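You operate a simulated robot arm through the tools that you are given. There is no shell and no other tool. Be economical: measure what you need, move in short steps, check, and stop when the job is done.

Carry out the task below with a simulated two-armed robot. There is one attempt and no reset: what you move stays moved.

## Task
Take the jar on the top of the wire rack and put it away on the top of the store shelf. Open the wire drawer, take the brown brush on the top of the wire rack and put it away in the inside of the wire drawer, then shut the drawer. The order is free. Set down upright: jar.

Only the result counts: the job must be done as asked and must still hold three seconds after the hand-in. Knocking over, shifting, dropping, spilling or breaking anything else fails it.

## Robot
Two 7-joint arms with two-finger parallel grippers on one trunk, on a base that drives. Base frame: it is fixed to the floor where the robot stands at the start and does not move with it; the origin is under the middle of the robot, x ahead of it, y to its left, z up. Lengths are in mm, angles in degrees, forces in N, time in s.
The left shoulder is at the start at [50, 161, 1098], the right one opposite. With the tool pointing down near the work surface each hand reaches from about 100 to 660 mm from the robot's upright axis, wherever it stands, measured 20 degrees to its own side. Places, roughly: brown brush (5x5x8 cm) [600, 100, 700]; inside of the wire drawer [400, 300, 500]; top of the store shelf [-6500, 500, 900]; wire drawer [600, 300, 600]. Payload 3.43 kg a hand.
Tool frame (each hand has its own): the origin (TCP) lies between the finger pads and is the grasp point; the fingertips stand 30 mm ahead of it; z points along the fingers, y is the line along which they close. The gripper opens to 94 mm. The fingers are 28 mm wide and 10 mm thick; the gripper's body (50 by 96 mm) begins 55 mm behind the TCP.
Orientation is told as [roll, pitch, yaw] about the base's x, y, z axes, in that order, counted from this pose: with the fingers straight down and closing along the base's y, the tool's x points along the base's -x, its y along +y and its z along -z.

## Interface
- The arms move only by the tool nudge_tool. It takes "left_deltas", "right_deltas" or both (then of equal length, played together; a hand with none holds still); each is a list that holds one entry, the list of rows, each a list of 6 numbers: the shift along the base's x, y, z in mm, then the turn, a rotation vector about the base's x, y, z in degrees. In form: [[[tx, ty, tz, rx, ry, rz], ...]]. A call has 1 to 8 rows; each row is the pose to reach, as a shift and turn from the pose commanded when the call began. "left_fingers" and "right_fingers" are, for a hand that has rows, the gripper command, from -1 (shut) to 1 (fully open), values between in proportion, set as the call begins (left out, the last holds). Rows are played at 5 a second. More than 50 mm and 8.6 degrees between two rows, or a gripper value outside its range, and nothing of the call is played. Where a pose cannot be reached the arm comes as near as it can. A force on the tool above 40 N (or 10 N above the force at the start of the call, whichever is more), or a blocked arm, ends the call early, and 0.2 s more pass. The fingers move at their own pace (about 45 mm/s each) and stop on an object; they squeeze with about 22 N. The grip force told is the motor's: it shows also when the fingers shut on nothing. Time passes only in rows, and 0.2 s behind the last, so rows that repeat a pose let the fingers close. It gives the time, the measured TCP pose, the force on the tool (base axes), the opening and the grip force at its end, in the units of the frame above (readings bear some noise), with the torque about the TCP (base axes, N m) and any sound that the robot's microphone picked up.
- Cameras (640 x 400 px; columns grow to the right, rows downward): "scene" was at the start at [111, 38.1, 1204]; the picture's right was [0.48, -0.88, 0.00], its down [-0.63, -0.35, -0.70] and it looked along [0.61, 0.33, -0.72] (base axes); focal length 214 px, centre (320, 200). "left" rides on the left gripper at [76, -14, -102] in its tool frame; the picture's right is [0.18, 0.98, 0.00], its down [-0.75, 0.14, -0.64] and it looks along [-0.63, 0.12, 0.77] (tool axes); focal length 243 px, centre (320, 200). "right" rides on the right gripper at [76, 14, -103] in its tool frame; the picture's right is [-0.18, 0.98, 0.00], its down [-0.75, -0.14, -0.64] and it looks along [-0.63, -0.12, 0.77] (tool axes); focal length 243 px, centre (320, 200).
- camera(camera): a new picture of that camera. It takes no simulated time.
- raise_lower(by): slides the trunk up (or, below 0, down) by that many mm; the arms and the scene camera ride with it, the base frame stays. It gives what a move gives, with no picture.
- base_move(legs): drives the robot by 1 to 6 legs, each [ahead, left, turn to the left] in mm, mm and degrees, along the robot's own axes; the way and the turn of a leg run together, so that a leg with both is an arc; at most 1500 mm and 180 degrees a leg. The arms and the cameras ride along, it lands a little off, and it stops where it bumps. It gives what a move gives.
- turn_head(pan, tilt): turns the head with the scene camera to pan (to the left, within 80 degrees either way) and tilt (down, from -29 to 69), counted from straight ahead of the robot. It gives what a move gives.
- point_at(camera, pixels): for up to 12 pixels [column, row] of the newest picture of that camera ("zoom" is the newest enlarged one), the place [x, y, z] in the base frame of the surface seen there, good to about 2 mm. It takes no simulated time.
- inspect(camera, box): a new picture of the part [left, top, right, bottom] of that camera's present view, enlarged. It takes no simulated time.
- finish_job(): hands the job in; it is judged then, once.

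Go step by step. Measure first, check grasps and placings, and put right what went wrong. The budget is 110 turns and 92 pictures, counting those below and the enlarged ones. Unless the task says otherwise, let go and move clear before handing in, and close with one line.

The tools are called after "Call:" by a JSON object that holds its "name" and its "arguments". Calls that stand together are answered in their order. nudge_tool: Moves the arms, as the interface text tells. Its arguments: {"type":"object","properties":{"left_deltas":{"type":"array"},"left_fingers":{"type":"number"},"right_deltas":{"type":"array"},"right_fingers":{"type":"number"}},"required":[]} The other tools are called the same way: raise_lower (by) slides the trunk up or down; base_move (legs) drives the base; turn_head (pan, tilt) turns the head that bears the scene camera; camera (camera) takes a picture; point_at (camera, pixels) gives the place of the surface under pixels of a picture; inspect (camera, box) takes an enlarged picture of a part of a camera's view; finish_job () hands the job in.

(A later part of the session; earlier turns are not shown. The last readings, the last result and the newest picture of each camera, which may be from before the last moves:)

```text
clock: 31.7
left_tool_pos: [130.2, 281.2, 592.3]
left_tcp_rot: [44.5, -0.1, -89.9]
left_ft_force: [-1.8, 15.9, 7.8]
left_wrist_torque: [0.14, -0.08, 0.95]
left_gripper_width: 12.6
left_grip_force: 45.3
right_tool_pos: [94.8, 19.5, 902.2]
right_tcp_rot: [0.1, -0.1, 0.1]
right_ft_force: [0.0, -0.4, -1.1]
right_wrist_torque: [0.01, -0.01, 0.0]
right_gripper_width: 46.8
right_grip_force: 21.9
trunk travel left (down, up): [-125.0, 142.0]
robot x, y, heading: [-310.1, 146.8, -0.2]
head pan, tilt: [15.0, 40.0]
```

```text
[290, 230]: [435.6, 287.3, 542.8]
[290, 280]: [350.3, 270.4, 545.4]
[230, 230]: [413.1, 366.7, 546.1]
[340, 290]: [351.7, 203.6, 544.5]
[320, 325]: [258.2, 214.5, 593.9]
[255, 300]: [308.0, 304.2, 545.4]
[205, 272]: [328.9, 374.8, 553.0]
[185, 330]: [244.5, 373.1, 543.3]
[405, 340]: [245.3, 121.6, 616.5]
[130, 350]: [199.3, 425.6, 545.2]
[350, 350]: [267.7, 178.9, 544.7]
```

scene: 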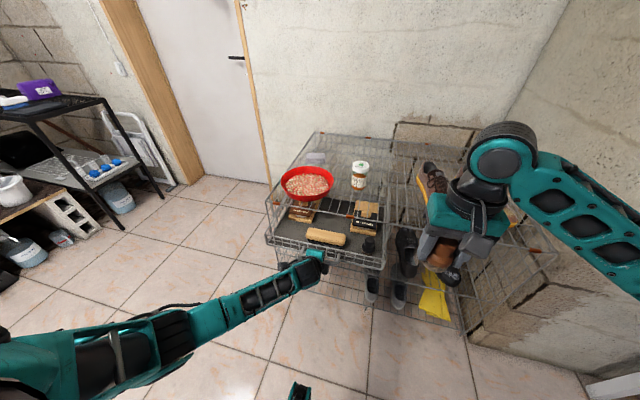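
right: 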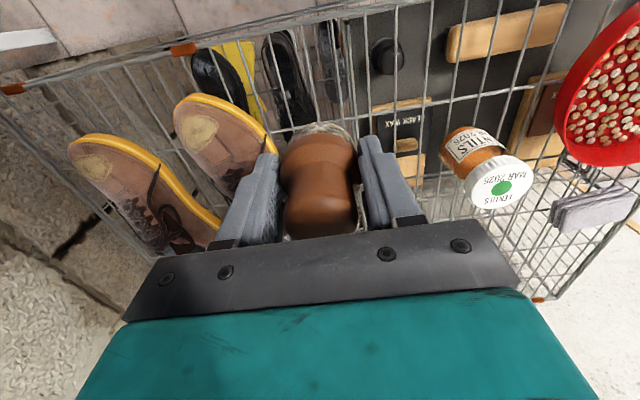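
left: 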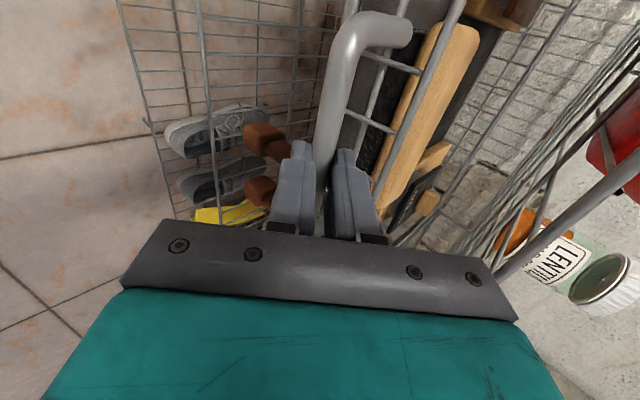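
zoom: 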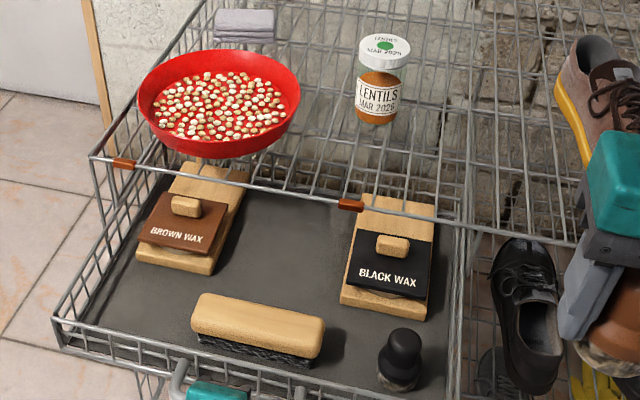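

Front-left at about [240,400] is roomy: the tan brush's left end is at y≈345 and the side wall at about 475. I release the handle and back the left hand out along its axis.

Call:
{"name": "nudge_tool", "arguments": {"left_deltas": [[[0, 0, -3, 0, 0, 0], [0, 0, -3, 0, 0, 0], [0, 0, -3, 0, 0, 0], [0, 0, -3, 0, 0, 0]]], "left_fingers": -0.1}}

Call:
{"name": "nudge_tool", "arguments": {"left_deltas": [[[-15, 0, 15, 0, 0, 0], [-35, 0, 35, 0, 0, 0], [-55, 0, 60, 0, 0, 0], [-65, 15, 100, 0, 0, 0], [-70, 40, 140, 0, 0, 0], [-70, 65, 180, 0, 0, 0], [-70, 90, 220, 0, 0, 0], [-70, 120, 250, 0, 0, 0]]]}}

Call:
{"name": "base_move", "arguments": {"legs": [[0, 350, 0]]}}

Call:
{"name": "turn_head", "arguments": {"pan": -10, "tilt": 42}}

Call:
{"name": "camera", "arguments": {"camera": "scene"}}

```text
clock: 32.7
left_tool_pos: [130.2, 278.7, 589.6]
left_tcp_rot: [44.6, -0.2, -90.1]
left_ft_force: [-0.7, 0.4, -0.4]
left_wrist_torque: [-0.01, -0.03, 0.06]
left_gripper_width: 42.1
left_grip_force: 0.1
right_tool_pos: [95.3, 18.5, 902.2]
right_tcp_rot: [0.0, 0.0, 0.1]
right_ft_force: [-1.1, 0.1, -0.8]
right_wrist_torque: [-0.01, -0.03, 0.02]
right_gripper_width: 46.7
right_grip_force: 21.6
trunk travel left (down, up): [-125.0, 142.0]
robot x, y, heading: [-309.0, 144.4, -0.2]
head pan, tilt: [15.0, 40.0]
```

```text
clock: 34.5
left_tool_pos: [59.8, 401.4, 840.3]
left_tcp_rot: [44.5, -0.3, -90.2]
left_ft_force: [0.1, 0.2, 0.0]
left_wrist_torque: [0.0, 0.01, 0.01]
left_gripper_width: 42.5
left_grip_force: 0.0
right_tool_pos: [95.7, 17.5, 902.3]
right_tcp_rot: [0.0, 0.0, 0.0]
right_ft_force: [0.2, -0.3, -1.3]
right_wrist_torque: [0.03, -0.02, -0.03]
right_gripper_width: 46.8
right_grip_force: 22.1
trunk travel left (down, up): [-125.0, 142.0]
robot x, y, heading: [-310.2, 148.9, -0.0]
head pan, tilt: [15.0, 40.0]
```

```text
clock: 36.8
left_tool_pos: [61.2, 754.0, 839.6]
left_tcp_rot: [44.6, -0.2, -90.3]
left_ft_force: [0.3, -0.8, 0.2]
left_wrist_torque: [-0.01, 0.02, 0.01]
left_gripper_width: 42.3
left_grip_force: 0.1
right_tool_pos: [96.1, 371.1, 901.4]
right_tcp_rot: [0.1, 0.2, -0.1]
right_ft_force: [1.1, 0.2, -0.7]
right_wrist_torque: [0.0, -0.01, 0.0]
right_gripper_width: 46.8
right_grip_force: 21.9
trunk travel left (down, up): [-125.0, 142.0]
robot x, y, heading: [-307.0, 497.9, -0.2]
head pan, tilt: [15.0, 40.0]
```

```text
clock: 37.7
left_tool_pos: [60.6, 753.9, 838.5]
left_tcp_rot: [44.6, -0.2, -90.2]
left_ft_force: [-0.1, 0.4, -0.2]
left_wrist_torque: [-0.01, 0.0, -0.01]
left_gripper_width: 42.2
left_grip_force: 0.0
right_tool_pos: [95.8, 370.4, 901.9]
right_tcp_rot: [0.0, 0.0, -0.1]
right_ft_force: [0.4, -0.6, -0.1]
right_wrist_torque: [-0.02, 0.0, -0.03]
right_gripper_width: 47.0
right_grip_force: 21.7
trunk travel left (down, up): [-125.0, 142.0]
robot x, y, heading: [-304.6, 498.1, -0.1]
head pan, tilt: [-10.0, 42.0]
```

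```text
63 pictures are left
```

scene: 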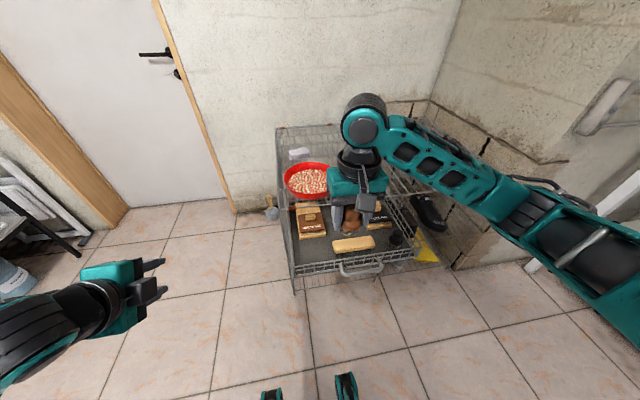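

The drawer stays open. I enlarge and measure the front-left area from here.

Call:
{"name": "inspect", "arguments": {"camera": "scene", "box": [270, 180, 430, 290]}}

Call:
{"name": "point_at", "arguments": {"camera": "scene", "pixels": [[310, 250], [334, 245], [298, 255], [320, 256], [310, 232], [292, 262], [320, 262], [345, 242], [315, 244]]}}

```text
3.64 times, centred on (350, 235) of scene
```

zoom: 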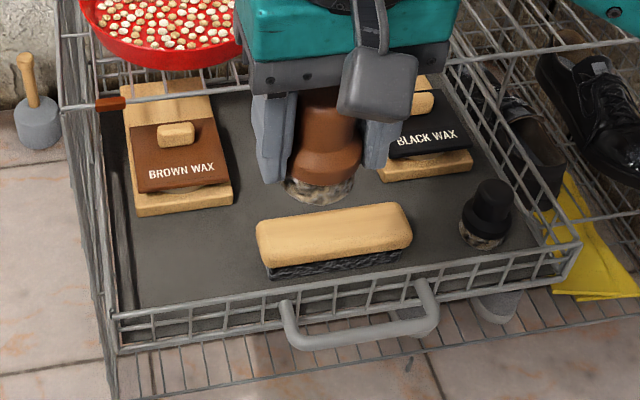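

```text
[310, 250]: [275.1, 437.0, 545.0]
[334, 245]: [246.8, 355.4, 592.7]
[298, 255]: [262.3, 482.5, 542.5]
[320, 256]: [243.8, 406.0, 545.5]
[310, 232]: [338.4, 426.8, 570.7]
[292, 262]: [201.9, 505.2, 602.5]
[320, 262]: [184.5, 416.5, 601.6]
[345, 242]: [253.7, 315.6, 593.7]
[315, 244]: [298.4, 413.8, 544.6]
```

Clear floor spans y 370–495 and x 190–320 at z 545, so the brush goes at about [255,432]. I move above it and lower the trunk for reach.

Call:
{"name": "nudge_tool", "arguments": {"right_deltas": [[[40, 15, 0, 0, 0, 0], [80, 30, 0, 0, 0, 0], [120, 46, -15, 0, 0, 0], [159, 61, -40, 0, 0, 0], [159, 61, -40, 0, 0, 0]]]}}

Call:
{"name": "raise_lower", "arguments": {"by": -110}}

Call:
{"name": "camera", "arguments": {"camera": "right"}}

```text
clock: 38.9
left_tool_pos: [60.4, 753.1, 839.3]
left_tcp_rot: [44.6, -0.3, -90.2]
left_ft_force: [0.2, 0.0, 0.2]
left_wrist_torque: [0.02, 0.02, -0.01]
left_gripper_width: 42.3
left_grip_force: 0.1
right_tool_pos: [254.0, 431.3, 863.4]
right_tcp_rot: [0.0, 0.0, -0.1]
right_ft_force: [-0.1, 0.9, -1.3]
right_wrist_torque: [-0.01, -0.04, 0.05]
right_gripper_width: 46.7
right_grip_force: 22.1
trunk travel left (down, up): [-125.0, 142.0]
robot x, y, heading: [-310.1, 498.6, -0.0]
head pan, tilt: [-10.0, 42.0]
```

```text
clock: 40.3
left_tool_pos: [60.3, 754.3, 729.6]
left_tcp_rot: [44.6, -0.2, -90.2]
left_ft_force: [-0.6, 0.1, 0.5]
left_wrist_torque: [-0.01, 0.02, -0.02]
left_gripper_width: 42.3
left_grip_force: 0.1
right_tool_pos: [254.3, 430.4, 753.3]
right_tcp_rot: [-0.1, 0.0, -0.2]
right_ft_force: [-0.7, -0.3, -0.3]
right_wrist_torque: [0.0, 0.0, 0.01]
right_gripper_width: 46.5
right_grip_force: 22.3
trunk travel left (down, up): [-15.0, 252.0]
robot x, y, heading: [-306.5, 503.2, 0.1]
head pan, tilt: [-10.0, 42.0]
```

```text
61 pictures are left
```

right: 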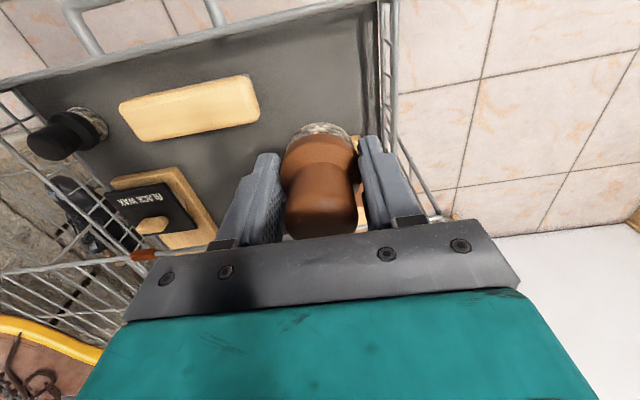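

The view is clear around the brush. I lower it to just above the floor, then touch down gently.

Call:
{"name": "nudge_tool", "arguments": {"right_deltas": [[[0, 0, -40, 0, 0, 0], [0, 0, -80, 0, 0, 0], [0, 0, -115, 0, 0, 0], [0, 0, -140, 0, 0, 0], [0, 0, -153, 0, 0, 0], [0, 0, -153, 0, 0, 0]]]}}

Call:
{"name": "camera", "arguments": {"camera": "right"}}

Call:
{"name": "inspect", "arguments": {"camera": "scene", "box": [230, 100, 430, 240]}}

```text
clock: 41.7
left_tool_pos: [60.7, 753.3, 728.9]
left_tcp_rot: [44.6, -0.2, -90.2]
left_ft_force: [-0.6, 0.2, -0.8]
left_wrist_torque: [-0.02, 0.01, -0.01]
left_gripper_width: 42.1
left_grip_force: 0.1
right_tool_pos: [254.6, 431.0, 600.1]
right_tcp_rot: [0.0, 0.0, -0.1]
right_ft_force: [0.7, -0.5, -0.2]
right_wrist_torque: [-0.01, 0.02, 0.02]
right_gripper_width: 46.6
right_grip_force: 22.2
trunk travel left (down, up): [-15.0, 252.0]
robot x, y, heading: [-305.7, 501.7, -0.1]
head pan, tilt: [-10.0, 42.0]
```

```text
60 pictures are left
```

right: 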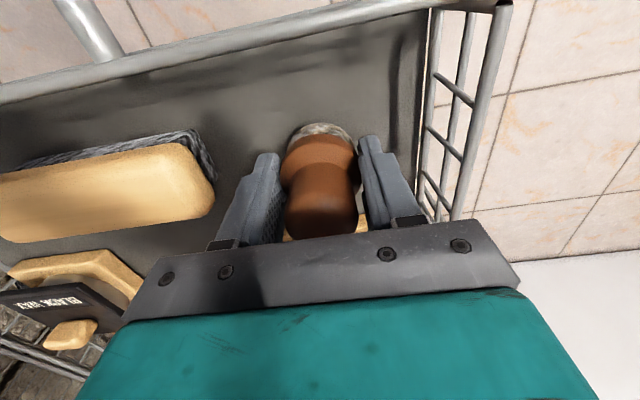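

```text
2.86 times, centred on (330, 170) of scene
```

zoom: 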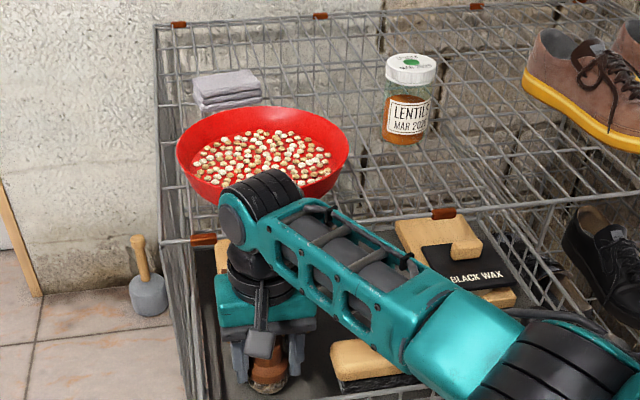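

All is clear. I lower the last centimetre in small steps, watching the force.

Call:
{"name": "nudge_tool", "arguments": {"right_deltas": [[[0, 0, -4, 0, 0, 0], [0, 0, -7, 0, 0, 0], [0, 0, -9, 0, 0, 0], [0, 0, -9, 0, 0, 0]]]}}

```text
clock: 42.7
left_tool_pos: [60.9, 753.8, 729.7]
left_tcp_rot: [44.6, -0.2, -90.1]
left_ft_force: [0.9, -0.5, -0.1]
left_wrist_torque: [0.01, -0.02, 0.02]
left_gripper_width: 42.3
left_grip_force: 0.0
right_tool_pos: [254.3, 430.9, 591.8]
right_tcp_rot: [0.0, 0.0, -0.2]
right_ft_force: [0.6, 0.0, -0.6]
right_wrist_torque: [-0.01, -0.03, -0.01]
right_gripper_width: 46.8
right_grip_force: 22.6
trunk travel left (down, up): [-15.0, 252.0]
robot x, y, heading: [-307.2, 500.3, -0.1]
head pan, tilt: [-10.0, 42.0]
```

Call:
{"name": "nudge_tool", "arguments": {"right_deltas": [[[0, 0, -1, 0, 0, 0], [0, 0, -2, 0, 0, 0], [0, 0, -3, 0, 0, 0], [0, 0, -4, 0, 0, 0], [0, 0, -4, 0, 0, 0]]]}}

```text
clock: 43.9
left_tool_pos: [60.4, 754.4, 729.8]
left_tcp_rot: [44.7, -0.1, -90.2]
left_ft_force: [0.4, -0.1, -0.1]
left_wrist_torque: [0.0, -0.02, 0.04]
left_gripper_width: 42.5
left_grip_force: 0.0
right_tool_pos: [254.3, 430.4, 589.6]
right_tcp_rot: [0.1, -0.2, 0.0]
right_ft_force: [-0.2, -1.5, 14.4]
right_wrist_torque: [-0.11, 0.2, 0.03]
right_gripper_width: 46.4
right_grip_force: 22.4
trunk travel left (down, up): [-15.0, 252.0]
robot x, y, heading: [-307.1, 500.4, -0.0]
head pan, tilt: [-10.0, 42.0]
```

A 14 N upward force at z≈589.6 shows the brush touching the floor. I release it and rise straight up.

Call:
{"name": "nudge_tool", "arguments": {"right_deltas": [[[0, 0, 2, 0, 0, 0], [0, 0, 2, 0, 0, 0], [0, 0, 2, 0, 0, 0], [0, 0, 2, 0, 0, 0]]], "right_fingers": 0.4}}

Call:
{"name": "nudge_tool", "arguments": {"right_deltas": [[[0, 0, 15, 0, 0, 0], [0, 0, 40, 0, 0, 0], [0, 0, 80, 0, 0, 0], [0, 0, 120, 0, 0, 0], [0, 0, 160, 0, 0, 0], [-40, 0, 200, 0, 0, 0], [-80, 0, 240, 0, 0, 0]]]}}

Call:
{"name": "camera", "arguments": {"camera": "scene"}}

Call:
{"name": "camera", "arguments": {"camera": "right"}}

```text
clock: 44.9
left_tool_pos: [61.7, 753.6, 729.4]
left_tcp_rot: [44.7, -0.1, -90.2]
left_ft_force: [0.1, 1.2, 0.0]
left_wrist_torque: [-0.01, 0.01, 0.02]
left_gripper_width: 42.4
left_grip_force: 0.1
right_tool_pos: [254.6, 431.4, 589.4]
right_tcp_rot: [0.0, 0.1, -0.1]
right_ft_force: [-1.0, 0.0, 0.1]
right_wrist_torque: [0.01, -0.01, -0.03]
right_gripper_width: 65.9
right_grip_force: 0.0
trunk travel left (down, up): [-15.0, 252.0]
robot x, y, heading: [-303.7, 497.0, 0.1]
head pan, tilt: [-10.0, 42.0]
```

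```text
refused: row 6 steps farther than a row can; nothing moved
```

```text
58 pictures are left
```

scene: 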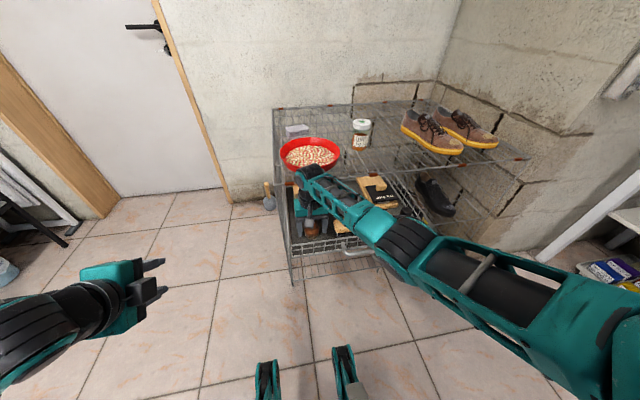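

```text
57 pictures are left
```

right: 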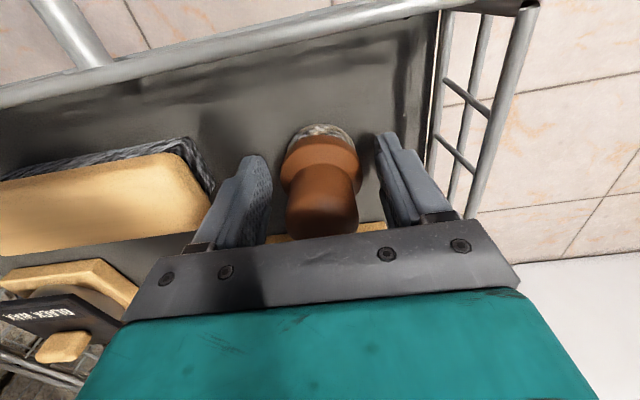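

The brush stands free between the open fingers. I rise with smaller steps.

Call:
{"name": "nudge_tool", "arguments": {"right_deltas": [[[0, 0, 15, 0, 0, 0], [0, 0, 40, 0, 0, 0], [0, 0, 80, 0, 0, 0], [0, 0, 120, 0, 0, 0], [0, 0, 160, 0, 0, 0], [-30, 0, 190, 0, 0, 0], [-60, 0, 220, 0, 0, 0], [-90, 0, 250, 0, 0, 0]]]}}

Call:
{"name": "raise_lower", "arguments": {"by": 110}}

Call:
{"name": "base_move", "arguments": {"legs": [[0, -350, 0]]}}

Call:
{"name": "turn_head", "arguments": {"pan": 15, "tilt": 42}}

Call:
{"name": "camera", "arguments": {"camera": "scene"}}

```text
clock: 46.7
left_tool_pos: [60.2, 753.7, 730.0]
left_tcp_rot: [44.7, -0.2, -90.3]
left_ft_force: [0.4, 0.6, 0.1]
left_wrist_torque: [0.0, 0.03, -0.01]
left_gripper_width: 42.5
left_grip_force: 0.1
right_tool_pos: [162.2, 428.4, 838.4]
right_tcp_rot: [-0.1, 0.1, -0.1]
right_ft_force: [-0.1, -0.2, 0.4]
right_wrist_torque: [0.01, -0.05, 0.0]
right_gripper_width: 66.0
right_grip_force: 0.0
trunk travel left (down, up): [-15.0, 252.0]
robot x, y, heading: [-309.9, 501.9, 0.1]
head pan, tilt: [-10.0, 42.0]
```

```text
clock: 48.1
left_tool_pos: [60.0, 755.0, 840.4]
left_tcp_rot: [44.6, -0.2, -90.2]
left_ft_force: [-0.2, -1.1, -0.1]
left_wrist_torque: [0.0, 0.0, 0.0]
left_gripper_width: 42.1
left_grip_force: 0.1
right_tool_pos: [163.2, 428.2, 949.1]
right_tcp_rot: [0.0, 0.0, -0.1]
right_ft_force: [-0.3, -0.5, 0.5]
right_wrist_torque: [0.01, 0.02, 0.0]
right_gripper_width: 65.8
right_grip_force: 0.0
trunk travel left (down, up): [-125.0, 142.0]
robot x, y, heading: [-309.0, 497.9, -0.2]
head pan, tilt: [-10.0, 42.0]
```

```text
clock: 50.4
left_tool_pos: [59.5, 404.2, 840.6]
left_tcp_rot: [44.6, -0.2, -90.3]
left_ft_force: [-0.6, 0.0, -1.1]
left_wrist_torque: [0.01, 0.03, 0.0]
left_gripper_width: 42.3
left_grip_force: 0.0
right_tool_pos: [161.9, 77.5, 949.4]
right_tcp_rot: [0.0, 0.0, -0.2]
right_ft_force: [0.3, 0.1, 0.1]
right_wrist_torque: [0.02, -0.01, -0.01]
right_gripper_width: 65.6
right_grip_force: 0.1
trunk travel left (down, up): [-125.0, 142.0]
robot x, y, heading: [-305.7, 150.0, 0.2]
head pan, tilt: [-10.0, 42.0]
```

```text
clock: 51.3
left_tool_pos: [60.6, 404.4, 840.0]
left_tcp_rot: [44.6, -0.2, -90.2]
left_ft_force: [-0.5, 0.3, -0.6]
left_wrist_torque: [-0.02, 0.0, 0.02]
left_gripper_width: 42.0
left_grip_force: 0.1
right_tool_pos: [162.0, 79.2, 948.8]
right_tcp_rot: [0.0, 0.1, -0.1]
right_ft_force: [-0.7, -0.4, -0.1]
right_wrist_torque: [0.03, 0.03, -0.01]
right_gripper_width: 65.9
right_grip_force: 0.1
trunk travel left (down, up): [-125.0, 142.0]
robot x, y, heading: [-308.2, 146.0, -0.1]
head pan, tilt: [15.0, 42.0]
```

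```text
56 pictures are left
```

scene: 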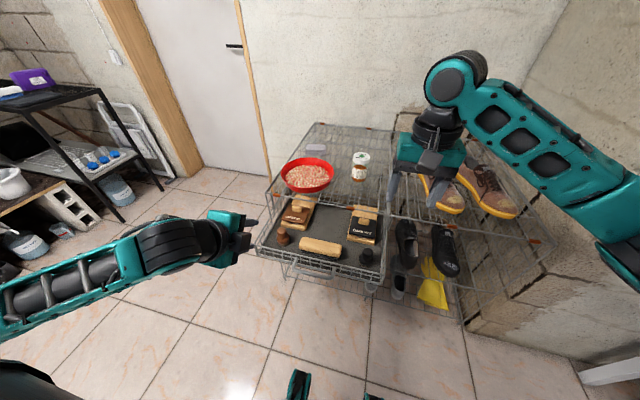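

The brush stands in the drawer at (283,235). I return the left hand to the pre-grasp over the handle by the reverse path.

Call:
{"name": "nudge_tool", "arguments": {"left_deltas": [[[0, -28, -30, 0, 0, 0], [0, -55, -70, 0, 0, 0], [0, -80, -110, 0, 0, 0], [5, -105, -150, 0, 0, 0], [12, -122, -188, 0, 0, 0], [12, -122, -188, 0, 0, 0]]]}}

Call:
{"name": "camera", "arguments": {"camera": "left"}}

```text
clock: 52.7
left_tool_pos: [71.5, 280.9, 653.2]
left_tcp_rot: [44.7, -0.3, -90.2]
left_ft_force: [0.1, -0.2, 1.0]
left_wrist_torque: [0.0, -0.02, 0.0]
left_gripper_width: 42.6
left_grip_force: 0.0
right_tool_pos: [162.1, 79.4, 948.0]
right_tcp_rot: [-0.1, 0.0, 0.0]
right_ft_force: [0.0, 0.0, 0.5]
right_wrist_torque: [0.0, -0.01, -0.01]
right_gripper_width: 65.8
right_grip_force: 0.1
trunk travel left (down, up): [-125.0, 142.0]
robot x, y, heading: [-308.7, 148.2, -0.3]
head pan, tilt: [15.0, 42.0]
```

```text
55 pictures are left
```

left: 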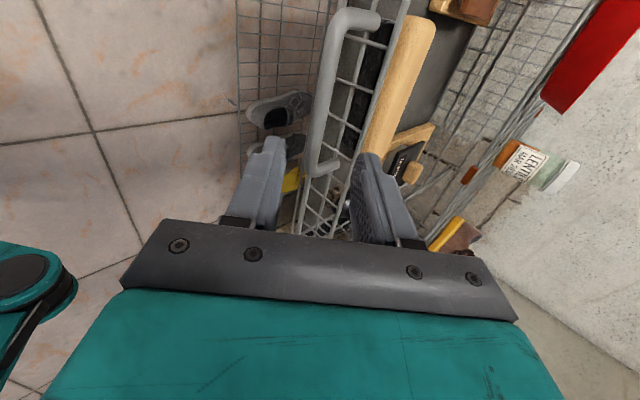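

Call:
{"name": "point_at", "arguments": {"camera": "left", "pixels": [[325, 100], [332, 70], [318, 140]]}}

```text
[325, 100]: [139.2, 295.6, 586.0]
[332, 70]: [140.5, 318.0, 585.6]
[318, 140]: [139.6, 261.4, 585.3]
```

The bar is at x≈140, as left. I advance onto it and close.

Call:
{"name": "nudge_tool", "arguments": {"left_deltas": [[[15, 0, -20, 0, 0, 0], [30, 0, -35, 0, 0, 0], [45, 0, -50, 0, 0, 0], [59, 0, -62, 0, 0, 0], [59, 0, -62, 0, 0, 0]]]}}

Call:
{"name": "nudge_tool", "arguments": {"left_deltas": [[[0, 0, 0, 0, 0, 0], [0, 0, 0, 0, 0, 0], [0, 0, 0, 0, 0, 0], [0, 0, 0, 0, 0, 0]]], "left_fingers": -1}}

```text
clock: 53.9
left_tool_pos: [131.9, 282.2, 589.1]
left_tcp_rot: [44.6, -0.3, -90.2]
left_ft_force: [0.6, 0.6, -0.5]
left_wrist_torque: [-0.02, -0.01, 0.01]
left_gripper_width: 42.2
left_grip_force: 0.1
right_tool_pos: [162.7, 79.8, 948.8]
right_tcp_rot: [0.1, 0.0, -0.2]
right_ft_force: [0.0, 0.5, -0.6]
right_wrist_torque: [-0.01, -0.01, 0.02]
right_gripper_width: 65.6
right_grip_force: 0.0
trunk travel left (down, up): [-125.0, 142.0]
robot x, y, heading: [-308.3, 147.5, -0.1]
head pan, tilt: [15.0, 42.0]
```

```text
clock: 54.9
left_tool_pos: [130.8, 283.3, 589.7]
left_tcp_rot: [44.7, -0.3, -90.2]
left_ft_force: [1.7, 0.5, 6.1]
left_wrist_torque: [-0.44, -0.05, 0.47]
left_gripper_width: 12.8
left_grip_force: 44.8
right_tool_pos: [161.5, 80.2, 949.7]
right_tcp_rot: [0.0, 0.0, -0.1]
right_ft_force: [-0.6, -0.6, 0.2]
right_wrist_torque: [-0.01, 0.0, 0.01]
right_gripper_width: 65.8
right_grip_force: 0.1
trunk travel left (down, up): [-125.0, 142.0]
robot x, y, heading: [-308.8, 149.0, 0.2]
head pan, tilt: [15.0, 42.0]
```

Gripped. I push the drawer in gently, about 15 mm a row, so nothing topples.

Call:
{"name": "nudge_tool", "arguments": {"left_deltas": [[[8, 0, 0, 0, 0, 0], [20, 0, 0, 0, 0, 0], [34, 0, 0, 0, 0, 0], [48, 0, 0, 0, 0, 0], [62, 0, 0, 0, 0, 0], [76, 0, 0, 0, 0, 0], [88, 0, 0, 0, 0, 0], [96, 0, 0, 0, 0, 0]]]}}

Call:
{"name": "nudge_tool", "arguments": {"left_deltas": [[[8, 0, 0, 0, 0, 0], [20, 0, 0, 0, 0, 0], [34, 0, 0, 0, 0, 0], [48, 0, 0, 0, 0, 0], [62, 0, 0, 0, 0, 0], [74, 0, 0, 0, 0, 0], [82, 0, 0, 0, 0, 0], [86, 0, 0, 0, 0, 0]]]}}

Call:
{"name": "camera", "arguments": {"camera": "scene"}}

```text
clock: 56.7
left_tool_pos: [228.7, 282.4, 590.3]
left_tcp_rot: [44.6, -0.2, -90.2]
left_ft_force: [-0.2, 3.4, 9.8]
left_wrist_torque: [-0.04, -0.1, 0.94]
left_gripper_width: 12.3
left_grip_force: 45.0
right_tool_pos: [162.7, 78.6, 949.2]
right_tcp_rot: [0.0, 0.0, -0.2]
right_ft_force: [-0.6, -0.5, -0.2]
right_wrist_torque: [0.02, 0.0, 0.02]
right_gripper_width: 65.7
right_grip_force: 0.1
trunk travel left (down, up): [-125.0, 142.0]
robot x, y, heading: [-310.4, 152.5, 0.0]
head pan, tilt: [15.0, 42.0]
```

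```text
clock: 58.5
left_tool_pos: [314.0, 282.2, 591.1]
left_tcp_rot: [44.8, -0.1, -90.3]
left_ft_force: [-0.8, 6.0, 14.6]
left_wrist_torque: [-0.6, -0.19, 0.41]
left_gripper_width: 12.5
left_grip_force: 44.7
right_tool_pos: [161.4, 78.7, 949.7]
right_tcp_rot: [0.0, -0.1, -0.1]
right_ft_force: [0.2, 0.7, -0.3]
right_wrist_torque: [0.03, 0.02, 0.0]
right_gripper_width: 65.8
right_grip_force: 0.1
trunk travel left (down, up): [-125.0, 142.0]
robot x, y, heading: [-308.2, 149.5, -0.0]
head pan, tilt: [15.0, 42.0]
```

```text
54 pictures are left
```

scene: 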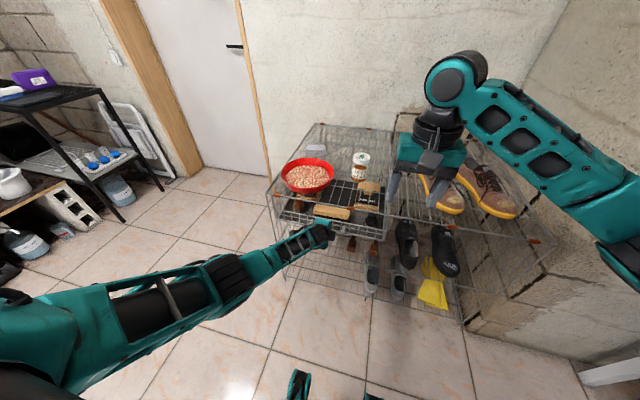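

The drawer is nearly home: TCP 314 against 315 at the original grip. I press a few mm more to find the end stop.

Call:
{"name": "nudge_tool", "arguments": {"left_deltas": [[[2, 0, 0, 0, 0, 0], [4, 0, 0, 0, 0, 0], [6, 0, 0, 0, 0, 0], [8, 0, 0, 0, 0, 0], [8, 0, 0, 0, 0, 0]]]}}

Call:
{"name": "inspect", "arguments": {"camera": "scene", "box": [250, 140, 410, 250]}}

```text
clock: 59.7
left_tool_pos: [321.1, 282.4, 590.8]
left_tcp_rot: [44.6, -0.3, -90.2]
left_ft_force: [-7.8, 2.9, 13.7]
left_wrist_torque: [-0.43, -0.1, 0.56]
left_gripper_width: 12.6
left_grip_force: 45.0
right_tool_pos: [161.0, 79.7, 949.7]
right_tcp_rot: [0.0, -0.2, 0.0]
right_ft_force: [0.7, -0.6, -0.2]
right_wrist_torque: [0.03, -0.03, 0.0]
right_gripper_width: 65.7
right_grip_force: 0.1
trunk travel left (down, up): [-125.0, 142.0]
robot x, y, heading: [-310.2, 147.9, -0.3]
head pan, tilt: [15.0, 42.0]
```

```text
3.64 times, centred on (330, 195) of scene
```

zoom: 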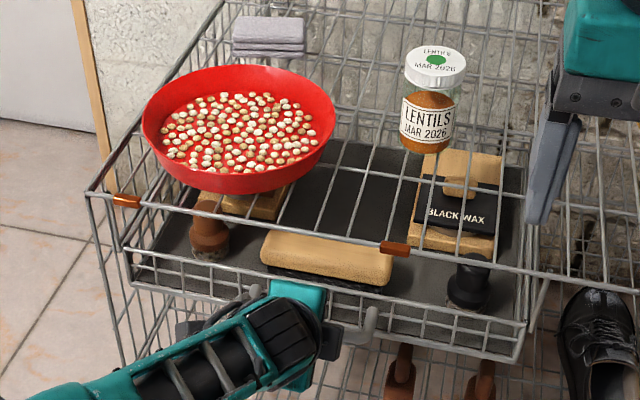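

The drawer is closed with the brush upright inside at (210,230), and a slight stop force appears. I release the handle and back out.

Call:
{"name": "nudge_tool", "arguments": {"left_deltas": [[[0, 0, -2, 0, 0, 0], [0, 0, -2, 0, 0, 0], [0, 0, -2, 0, 0, 0], [0, 0, -2, 0, 0, 0]]], "left_fingers": -0.2}}

Call:
{"name": "nudge_tool", "arguments": {"left_deltas": [[[-15, 0, 15, 0, 0, 0], [-35, 0, 35, 0, 0, 0], [-65, 0, 65, 0, 0, 0], [-95, 10, 95, 0, 0, 0], [-105, 35, 130, 0, 0, 0], [-105, 60, 170, 0, 0, 0], [-105, 90, 210, 0, 0, 0], [-105, 115, 245, 0, 0, 0]]]}}

Call:
{"name": "camera", "arguments": {"camera": "scene"}}

Call:
{"name": "point_at", "arguments": {"camera": "scene", "pixels": [[327, 237], [320, 237], [330, 230], [305, 227], [360, 160], [362, 178], [380, 237]]}}

```text
clock: 60.7
left_tool_pos: [321.4, 282.4, 587.8]
left_tcp_rot: [44.6, -0.3, -90.2]
left_ft_force: [0.9, -1.0, -0.2]
left_wrist_torque: [-0.01, -0.01, -0.02]
left_gripper_width: 37.7
left_grip_force: 0.1
right_tool_pos: [162.3, 79.2, 948.8]
right_tcp_rot: [0.0, 0.0, 0.0]
right_ft_force: [-0.5, -0.5, -0.8]
right_wrist_torque: [0.01, 0.04, -0.01]
right_gripper_width: 65.6
right_grip_force: 0.0
trunk travel left (down, up): [-125.0, 142.0]
robot x, y, heading: [-310.7, 150.3, -0.2]
head pan, tilt: [15.0, 42.0]
```

```text
clock: 62.5
left_tool_pos: [213.4, 394.8, 833.3]
left_tcp_rot: [44.6, -0.2, -90.2]
left_ft_force: [-0.4, -0.3, -0.7]
left_wrist_torque: [-0.01, -0.03, 0.01]
left_gripper_width: 37.7
left_grip_force: 0.1
right_tool_pos: [162.9, 79.6, 948.9]
right_tcp_rot: [0.1, 0.0, -0.1]
right_ft_force: [-0.3, 0.9, 0.9]
right_wrist_torque: [0.02, 0.02, 0.02]
right_gripper_width: 65.7
right_grip_force: 0.0
trunk travel left (down, up): [-125.0, 142.0]
robot x, y, heading: [-309.8, 145.4, 0.0]
head pan, tilt: [15.0, 42.0]
```

```text
52 pictures are left
```

scene: 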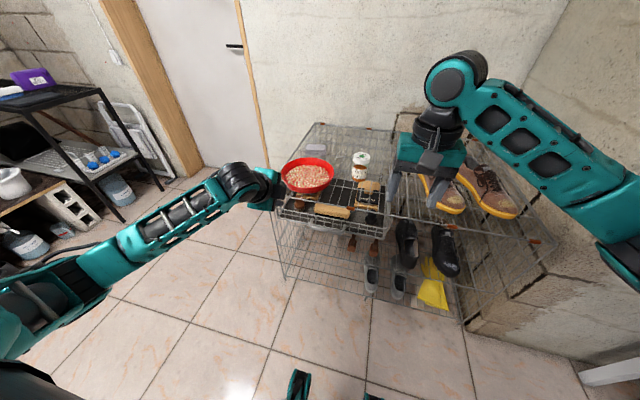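

```text
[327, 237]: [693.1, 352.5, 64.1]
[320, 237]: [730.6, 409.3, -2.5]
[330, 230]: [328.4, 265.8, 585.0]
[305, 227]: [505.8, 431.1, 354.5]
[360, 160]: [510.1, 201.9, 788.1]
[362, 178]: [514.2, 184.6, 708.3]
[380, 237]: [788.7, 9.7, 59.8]
```

The handle is back at x≈328, fully closed as at the start. I retract and unwind the left arm towards its starting posture before approaching the jar.

Call:
{"name": "nudge_tool", "arguments": {"left_deltas": [[[-20, 10, 30, -2.93, 2.93, 7.08], [-45, 25, 60, -5.86, 5.86, 14.16], [-70, 40, 85, -8.79, 8.79, 21.24], [-95, 60, 110, -11.72, 11.72, 28.32], [-120, 80, 130, -14.65, 14.65, 35.4], [-145, 100, 145, -17.58, 17.58, 42.48], [-170, 120, 160, -20.51, 20.51, 49.56], [-195, 140, 165, -23.44, 23.44, 56.64]]]}}

Call:
{"name": "nudge_tool", "arguments": {"left_deltas": [[[-10, 10, 5, -2.93, 2.93, 7.08], [-20, 20, 5, -5.86, 5.86, 14.16], [-25, 30, 5, -8.79, 8.79, 21.24], [-25, 36, 5, -11.72, 11.72, 28.32]]]}}

Call:
{"name": "base_move", "arguments": {"legs": [[0, 150, 0], [290, 0, 0]]}}

Call:
{"name": "camera", "arguments": {"camera": "right"}}

```text
clock: 64.3
left_tool_pos: [20.0, 538.6, 997.2]
left_tcp_rot: [13.9, -8.5, -29.5]
left_ft_force: [-0.8, 0.4, 0.6]
left_wrist_torque: [0.0, -0.02, 0.03]
left_gripper_width: 37.9
left_grip_force: 0.0
right_tool_pos: [162.8, 79.5, 948.3]
right_tcp_rot: [0.0, 0.0, -0.1]
right_ft_force: [-0.9, -0.7, 0.0]
right_wrist_torque: [0.04, 0.0, 0.02]
right_gripper_width: 65.7
right_grip_force: 0.1
trunk travel left (down, up): [-125.0, 142.0]
robot x, y, heading: [-307.9, 149.5, -0.0]
head pan, tilt: [15.0, 42.0]
```

```text
clock: 65.3
left_tool_pos: [-3.4, 573.8, 1003.2]
left_tcp_rot: [-0.4, -0.2, 0.2]
left_ft_force: [0.0, -1.0, 0.3]
left_wrist_torque: [0.02, 0.02, 0.03]
left_gripper_width: 37.6
left_grip_force: 0.1
right_tool_pos: [162.4, 78.8, 947.9]
right_tcp_rot: [0.0, 0.0, -0.1]
right_ft_force: [0.1, 0.2, 0.6]
right_wrist_torque: [0.01, 0.01, -0.02]
right_gripper_width: 65.8
right_grip_force: 0.0
trunk travel left (down, up): [-125.0, 142.0]
robot x, y, heading: [-309.7, 148.4, 0.0]
head pan, tilt: [15.0, 42.0]
```

```text
clock: 68.2
left_tool_pos: [279.7, 720.3, 1002.8]
left_tcp_rot: [-0.4, -0.3, 0.2]
left_ft_force: [-0.2, -0.4, -0.8]
left_wrist_torque: [0.0, 0.01, -0.01]
left_gripper_width: 37.6
left_grip_force: 0.1
right_tool_pos: [446.5, 227.6, 948.0]
right_tcp_rot: [0.0, -0.1, 0.1]
right_ft_force: [0.3, -0.8, -0.5]
right_wrist_torque: [0.0, -0.03, -0.01]
right_gripper_width: 65.8
right_grip_force: 0.1
trunk travel left (down, up): [-125.0, 142.0]
robot x, y, heading: [-23.2, 293.3, -0.0]
head pan, tilt: [15.0, 42.0]
```

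```text
51 pictures are left
```

right: 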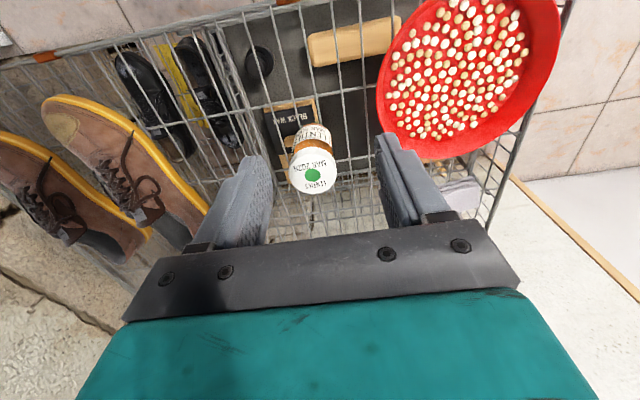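

Call:
{"name": "point_at", "arguments": {"camera": "right", "pixels": [[313, 173], [291, 165], [335, 165], [315, 192], [311, 152], [312, 142], [298, 140], [328, 138], [380, 100], [312, 127]]}}

```text
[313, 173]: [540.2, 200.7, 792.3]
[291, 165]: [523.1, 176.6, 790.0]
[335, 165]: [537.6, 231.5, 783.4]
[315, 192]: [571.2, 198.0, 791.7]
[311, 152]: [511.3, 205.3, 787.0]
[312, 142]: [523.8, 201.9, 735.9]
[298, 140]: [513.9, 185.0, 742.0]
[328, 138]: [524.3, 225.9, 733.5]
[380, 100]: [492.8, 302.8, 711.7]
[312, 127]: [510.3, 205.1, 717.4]
```

The jar axis is [540,201] with a lid about 60 mm across. I move above it with the fingers fully open and then descend.

Call:
{"name": "nudge_tool", "arguments": {"right_deltas": [[[35, -10, 0, 0, 0, 0], [70, -20, -10, 0, 0, 0], [93, -27, -40, 0, 0, 0], [93, -27, -75, 0, 0, 0], [93, -27, -75, 0, 0, 0]]], "right_fingers": 1}}

Call:
{"name": "camera", "arguments": {"camera": "right"}}

```text
clock: 69.4
left_tool_pos: [278.9, 720.8, 1004.1]
left_tcp_rot: [-0.4, -0.4, 0.2]
left_ft_force: [-0.4, 0.0, 0.4]
left_wrist_torque: [0.02, -0.04, 0.02]
left_gripper_width: 37.6
left_grip_force: 0.0
right_tool_pos: [538.0, 200.9, 872.6]
right_tcp_rot: [0.0, 0.0, 0.1]
right_ft_force: [-0.7, -0.3, -0.8]
right_wrist_torque: [0.01, 0.0, 0.0]
right_gripper_width: 94.0
right_grip_force: 0.1
trunk travel left (down, up): [-125.0, 142.0]
robot x, y, heading: [-23.1, 293.2, -0.1]
head pan, tilt: [15.0, 42.0]
```

```text
50 pictures are left
```

right: 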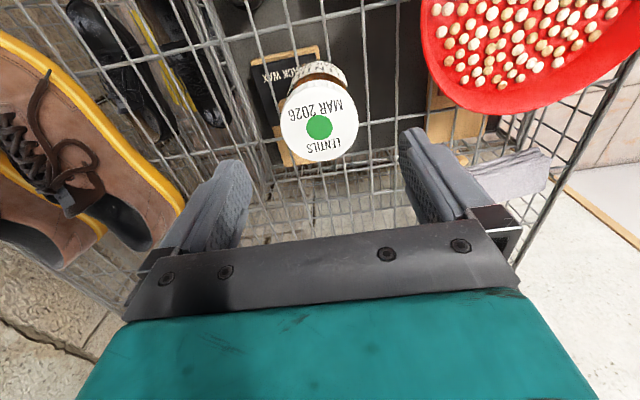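

Aligned. I descend to z≈750, which leaves the palm clear of the lid, and close.

Call:
{"name": "nudge_tool", "arguments": {"right_deltas": [[[2, 0, -40, 0, 0, 0], [2, 0, -80, 0, 0, 0], [2, 0, -110, 0, 0, 0], [2, 0, -122, 0, 0, 0], [2, 0, -122, 0, 0, 0]]]}}

Call:
{"name": "nudge_tool", "arguments": {"right_deltas": [[[0, 0, 0, 0, 0, 0], [0, 0, 0, 0, 0, 0], [0, 0, 0, 0, 0, 0], [0, 0, 0, 0, 0, 0], [0, 0, 0, 0, 0, 0]]], "right_fingers": -1}}

Call:
{"name": "nudge_tool", "arguments": {"right_deltas": [[[0, 0, 15, 0, 0, 0], [0, 0, 40, 0, 0, 0], [0, 0, 80, 0, 0, 0], [0, 0, 120, 0, 0, 0], [0, 0, 160, 0, 0, 0], [0, 0, 200, 0, 0, 0]]]}}

Call:
{"name": "camera", "arguments": {"camera": "right"}}

```text
clock: 70.6
left_tool_pos: [278.8, 721.7, 1003.3]
left_tcp_rot: [-0.4, -0.4, 0.1]
left_ft_force: [-0.5, 0.0, 0.2]
left_wrist_torque: [-0.01, 0.0, -0.05]
left_gripper_width: 37.5
left_grip_force: 0.0
right_tool_pos: [540.6, 200.1, 751.4]
right_tcp_rot: [0.0, 0.0, 0.1]
right_ft_force: [-0.3, 0.4, -0.5]
right_wrist_torque: [0.02, 0.01, 0.02]
right_gripper_width: 94.0
right_grip_force: 0.1
trunk travel left (down, up): [-125.0, 142.0]
robot x, y, heading: [-28.7, 296.3, -0.1]
head pan, tilt: [15.0, 42.0]
```

```text
clock: 71.8
left_tool_pos: [278.3, 721.1, 1002.8]
left_tcp_rot: [-0.4, -0.2, 0.2]
left_ft_force: [-0.1, -0.4, -0.5]
left_wrist_torque: [-0.03, 0.0, 0.01]
left_gripper_width: 37.5
left_grip_force: 0.0
right_tool_pos: [540.4, 199.2, 751.3]
right_tcp_rot: [0.0, 0.0, 0.1]
right_ft_force: [-0.5, 1.2, 0.0]
right_wrist_torque: [0.06, -0.02, 0.02]
right_gripper_width: 62.2
right_grip_force: 21.7
trunk travel left (down, up): [-125.0, 142.0]
robot x, y, heading: [-26.6, 293.7, -0.0]
head pan, tilt: [15.0, 42.0]
```

```text
clock: 73.2
left_tool_pos: [278.6, 721.0, 1003.7]
left_tcp_rot: [-0.5, -0.3, 0.2]
left_ft_force: [-0.5, 0.7, 0.5]
left_wrist_torque: [-0.04, 0.03, 0.0]
left_gripper_width: 37.6
left_grip_force: 0.1
right_tool_pos: [541.9, 200.9, 951.9]
right_tcp_rot: [0.1, 0.1, 0.1]
right_ft_force: [0.4, 0.3, -2.6]
right_wrist_torque: [-0.01, 0.02, -0.01]
right_gripper_width: 62.3
right_grip_force: 21.5
trunk travel left (down, up): [-125.0, 142.0]
robot x, y, heading: [-26.8, 297.6, 0.0]
head pan, tilt: [15.0, 42.0]
```

```text
49 pictures are left
```

right: 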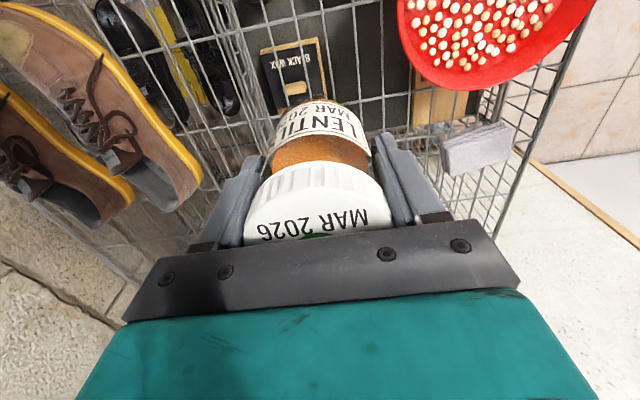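

The jar is held (62 mm) and lifted. I draw it in, back the base off, turn around and look where the store shelf is.

Call:
{"name": "nudge_tool", "arguments": {"right_deltas": [[[-45, -10, 0, 0, 0, 0], [-90, -20, 0, 0, 0, 0], [-135, -35, 0, 0, 0, 0], [-180, -55, 10, 0, 0, 0], [-210, -80, 20, 0, 0, 0]]]}}

Call:
{"name": "base_move", "arguments": {"legs": [[-700, 0, 0], [0, 0, 180]]}}

Call:
{"name": "turn_head", "arguments": {"pan": 0, "tilt": 15}}

Call:
{"name": "camera", "arguments": {"camera": "scene"}}

```text
refused: row 4 steps farther than a row can; nothing moved
```

```text
clock: 84.5
left_tool_pos: [-1016.3, -136.7, 1003.1]
left_tcp_rot: [-0.4, -0.3, -178.1]
left_ft_force: [1.1, -0.1, -0.5]
left_wrist_torque: [-0.01, 0.0, -0.02]
left_gripper_width: 37.8
left_grip_force: 0.0
right_tool_pos: [-1293.8, 374.4, 951.2]
right_tcp_rot: [0.0, 0.0, -178.2]
right_ft_force: [-0.8, -0.6, -2.3]
right_wrist_torque: [-0.02, 0.01, 0.03]
right_gripper_width: 62.5
right_grip_force: 22.0
trunk travel left (down, up): [-125.0, 142.0]
robot x, y, heading: [-727.9, 297.5, -178.2]
head pan, tilt: [15.0, 42.0]
```

```text
clock: 85.4
left_tool_pos: [-1015.9, -136.9, 1002.3]
left_tcp_rot: [-0.4, -0.3, -178.1]
left_ft_force: [-0.3, 0.3, 0.1]
left_wrist_torque: [0.01, 0.0, 0.01]
left_gripper_width: 37.5
left_grip_force: 0.0
right_tool_pos: [-1293.5, 373.3, 951.2]
right_tcp_rot: [0.0, 0.0, -178.3]
right_ft_force: [0.2, -1.1, -2.4]
right_wrist_torque: [0.02, 0.02, 0.02]
right_gripper_width: 62.7
right_grip_force: 22.4
trunk travel left (down, up): [-125.0, 142.0]
robot x, y, heading: [-726.9, 298.1, -178.4]
head pan, tilt: [0.0, 15.0]
```

```text
48 pictures are left
```

scene: 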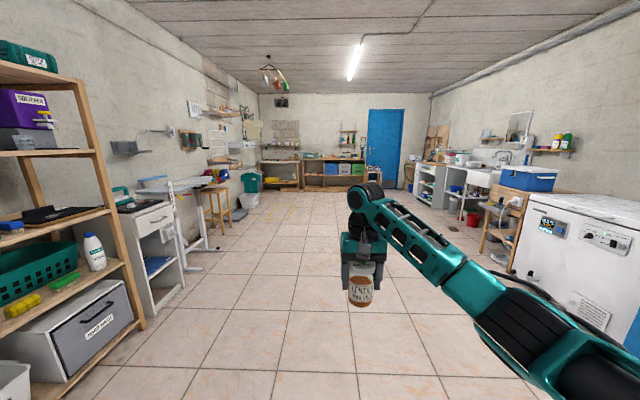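

The turn went clear and the jar is held at (360,285). I look at the far end of the room and draw the hand in.

Call:
{"name": "nudge_tool", "arguments": {"right_deltas": [[[40, 0, 0, 0, 0, 0], [80, 0, 5, 0, 0, 0], [120, 5, 10, 0, 0, 0], [160, 10, 15, 0, 0, 0], [200, 20, 20, 0, 0, 0], [230, 30, 25, 0, 0, 0]]]}}

Call:
{"name": "inspect", "arguments": {"camera": "scene", "box": [240, 110, 440, 235]}}

Call:
{"name": "point_at", "arguments": {"camera": "zoom", "pixels": [[130, 165], [250, 165], [310, 155], [380, 160], [130, 240], [310, 235], [580, 120], [640, 130], [420, 200], [340, 120]]}}

```text
clock: 86.8
left_tool_pos: [-1015.2, -138.2, 1003.6]
left_tcp_rot: [-0.4, -0.4, -178.1]
left_ft_force: [0.1, 0.6, 0.4]
left_wrist_torque: [0.01, -0.01, 0.01]
left_gripper_width: 37.6
left_grip_force: 0.2
right_tool_pos: [-1063.7, 407.4, 976.2]
right_tcp_rot: [0.0, 0.0, -178.2]
right_ft_force: [0.1, 0.1, -2.8]
right_wrist_torque: [0.06, -0.03, 0.0]
right_gripper_width: 62.8
right_grip_force: 22.1
trunk travel left (down, up): [-125.0, 142.0]
robot x, y, heading: [-727.9, 297.7, -178.2]
head pan, tilt: [0.0, 15.0]
```

```text
3.20 times, centred on (340, 172) of scene
```

zoom: 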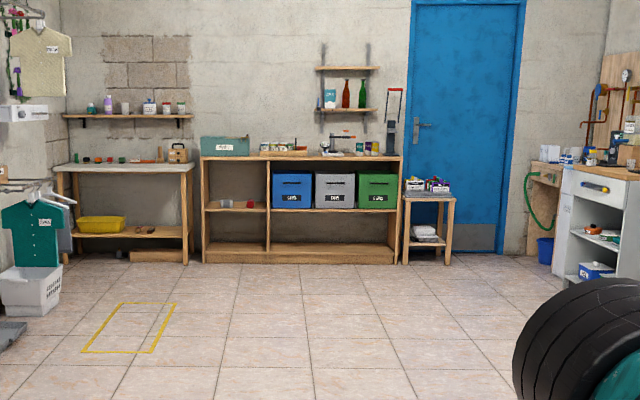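

```text
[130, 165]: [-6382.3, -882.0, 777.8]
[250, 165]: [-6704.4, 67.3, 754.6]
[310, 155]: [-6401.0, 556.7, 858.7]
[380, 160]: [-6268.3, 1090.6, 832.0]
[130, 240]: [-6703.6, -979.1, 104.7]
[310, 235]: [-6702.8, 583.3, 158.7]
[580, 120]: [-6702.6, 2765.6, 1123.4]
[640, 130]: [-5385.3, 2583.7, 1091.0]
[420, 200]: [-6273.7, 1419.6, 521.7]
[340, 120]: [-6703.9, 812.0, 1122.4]
```

The store shelf's top is at z≈840, x −6270 to −6700, y about −300 to 1250. I straighten the heading and drive 4.3 m towards it along the open floor.

Call:
{"name": "base_move", "arguments": {"legs": [[0, 0, -1.8], [1450, 0, 0], [1450, 0, 0], [1400, 0, 0]]}}

Call:
{"name": "turn_head", "arguments": {"pan": 0, "tilt": 22}}

Call:
{"name": "camera", "arguments": {"camera": "scene"}}

```text
clock: 107.6
left_tool_pos: [-5266.2, -234.5, 1002.7]
left_tcp_rot: [-0.4, -0.3, -177.3]
left_ft_force: [-0.7, 0.7, 0.7]
left_wrist_torque: [-0.01, -0.01, -0.02]
left_gripper_width: 37.5
left_grip_force: 0.1
right_tool_pos: [-5322.1, 310.0, 976.1]
right_tcp_rot: [0.0, 0.1, -177.3]
right_ft_force: [0.4, -0.6, -3.1]
right_wrist_torque: [-0.02, -0.02, -0.02]
right_gripper_width: 62.6
right_grip_force: 22.0
trunk travel left (down, up): [-125.0, 142.0]
robot x, y, heading: [-4980.0, 202.0, -177.4]
head pan, tilt: [0.0, 15.0]
```

```text
clock: 108.3
left_tool_pos: [-5267.3, -233.0, 1003.9]
left_tcp_rot: [-0.6, -0.4, -177.2]
left_ft_force: [0.8, 0.4, 0.6]
left_wrist_torque: [-0.02, 0.02, 0.0]
left_gripper_width: 38.0
left_grip_force: 0.2
right_tool_pos: [-5323.4, 309.0, 975.5]
right_tcp_rot: [0.1, 0.0, -177.3]
right_ft_force: [-0.7, 0.2, -3.4]
right_wrist_torque: [0.01, -0.02, 0.0]
right_gripper_width: 62.5
right_grip_force: 22.3
trunk travel left (down, up): [-125.0, 142.0]
robot x, y, heading: [-4980.3, 205.4, -177.4]
head pan, tilt: [0.0, 22.0]
```

```text
46 pictures are left
```

scene: 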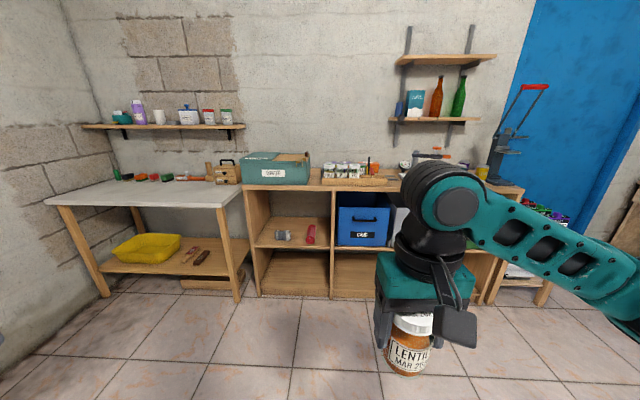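

I'm near: the shelf top holds a teal box (277,170), a tray of jars (350,175) and more to the right. I raise the trunk for clearance and a better view, and enlarge.

Call:
{"name": "raise_lower", "arguments": {"by": 130}}

Call:
{"name": "nudge_tool", "arguments": {"right_deltas": [[[0, 40, 0, 0, 0, 0], [0, 80, 0, 0, 0, 0], [0, 120, 0, 0, 0, 0]]]}}

Call:
{"name": "base_move", "arguments": {"legs": [[500, -150, -2.6]]}}

Call:
{"name": "turn_head", "arguments": {"pan": 0, "tilt": 35}}

Call:
{"name": "camera", "arguments": {"camera": "scene"}}

```text
clock: 109.8
left_tool_pos: [-5267.3, -234.6, 1133.4]
left_tcp_rot: [-0.4, -0.3, -177.1]
left_ft_force: [0.5, 0.3, 0.3]
left_wrist_torque: [0.02, -0.03, 0.0]
left_gripper_width: 37.4
left_grip_force: 0.0
right_tool_pos: [-5323.1, 309.3, 1106.1]
right_tcp_rot: [0.1, 0.0, -177.3]
right_ft_force: [-0.1, -0.8, -2.7]
right_wrist_torque: [0.01, 0.0, -0.01]
right_gripper_width: 62.5
right_grip_force: 22.0
trunk travel left (down, up): [-255.0, 12.0]
robot x, y, heading: [-4981.9, 207.8, -177.4]
head pan, tilt: [0.0, 22.0]
```

```text
clock: 110.7
left_tool_pos: [-5265.4, -232.5, 1133.8]
left_tcp_rot: [-0.3, -0.4, -177.2]
left_ft_force: [0.6, 0.0, -0.6]
left_wrist_torque: [-0.01, 0.03, 0.0]
left_gripper_width: 37.6
left_grip_force: 0.0
right_tool_pos: [-5322.5, 429.9, 1106.7]
right_tcp_rot: [-0.1, 0.1, -177.4]
right_ft_force: [0.7, 0.8, -3.4]
right_wrist_torque: [-0.01, -0.01, 0.01]
right_gripper_width: 62.6
right_grip_force: 22.2
trunk travel left (down, up): [-255.0, 12.0]
robot x, y, heading: [-4980.7, 206.2, -177.2]
head pan, tilt: [0.0, 22.0]
```

```text
clock: 113.7
left_tool_pos: [-5791.2, -81.8, 1133.5]
left_tcp_rot: [-0.4, -0.2, -179.9]
left_ft_force: [-0.6, 0.2, 0.1]
left_wrist_torque: [0.04, -0.04, 0.03]
left_gripper_width: 37.8
left_grip_force: 0.2
right_tool_pos: [-5817.3, 582.5, 1104.8]
right_tcp_rot: [0.0, 0.1, -179.8]
right_ft_force: [-0.2, -0.3, -2.9]
right_wrist_torque: [0.0, -0.02, 0.0]
right_gripper_width: 62.9
right_grip_force: 21.6
trunk travel left (down, up): [-255.0, 12.0]
robot x, y, heading: [-5487.4, 342.8, -179.7]
head pan, tilt: [0.0, 22.0]
```

```text
clock: 114.5
left_tool_pos: [-5791.1, -80.0, 1132.2]
left_tcp_rot: [-0.4, -0.3, -179.8]
left_ft_force: [0.7, 0.1, -0.4]
left_wrist_torque: [-0.01, 0.01, -0.01]
left_gripper_width: 37.7
left_grip_force: 0.0
right_tool_pos: [-5816.8, 582.0, 1105.0]
right_tcp_rot: [0.1, 0.1, -179.8]
right_ft_force: [-0.1, 0.4, -3.2]
right_wrist_torque: [-0.01, 0.01, 0.01]
right_gripper_width: 62.5
right_grip_force: 21.6
trunk travel left (down, up): [-255.0, 12.0]
robot x, y, heading: [-5488.5, 345.5, -180.1]
head pan, tilt: [0.0, 35.0]
```

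```text
45 pictures are left
```

scene: 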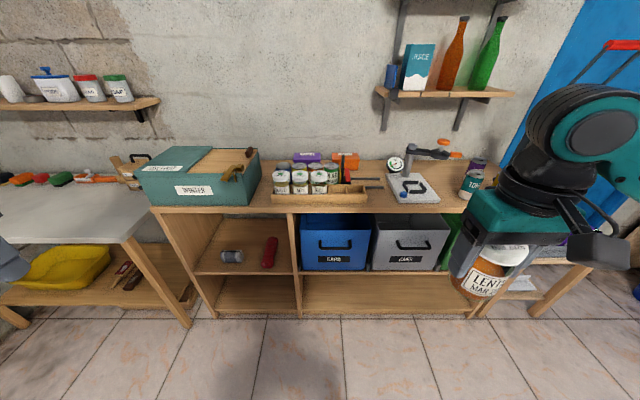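

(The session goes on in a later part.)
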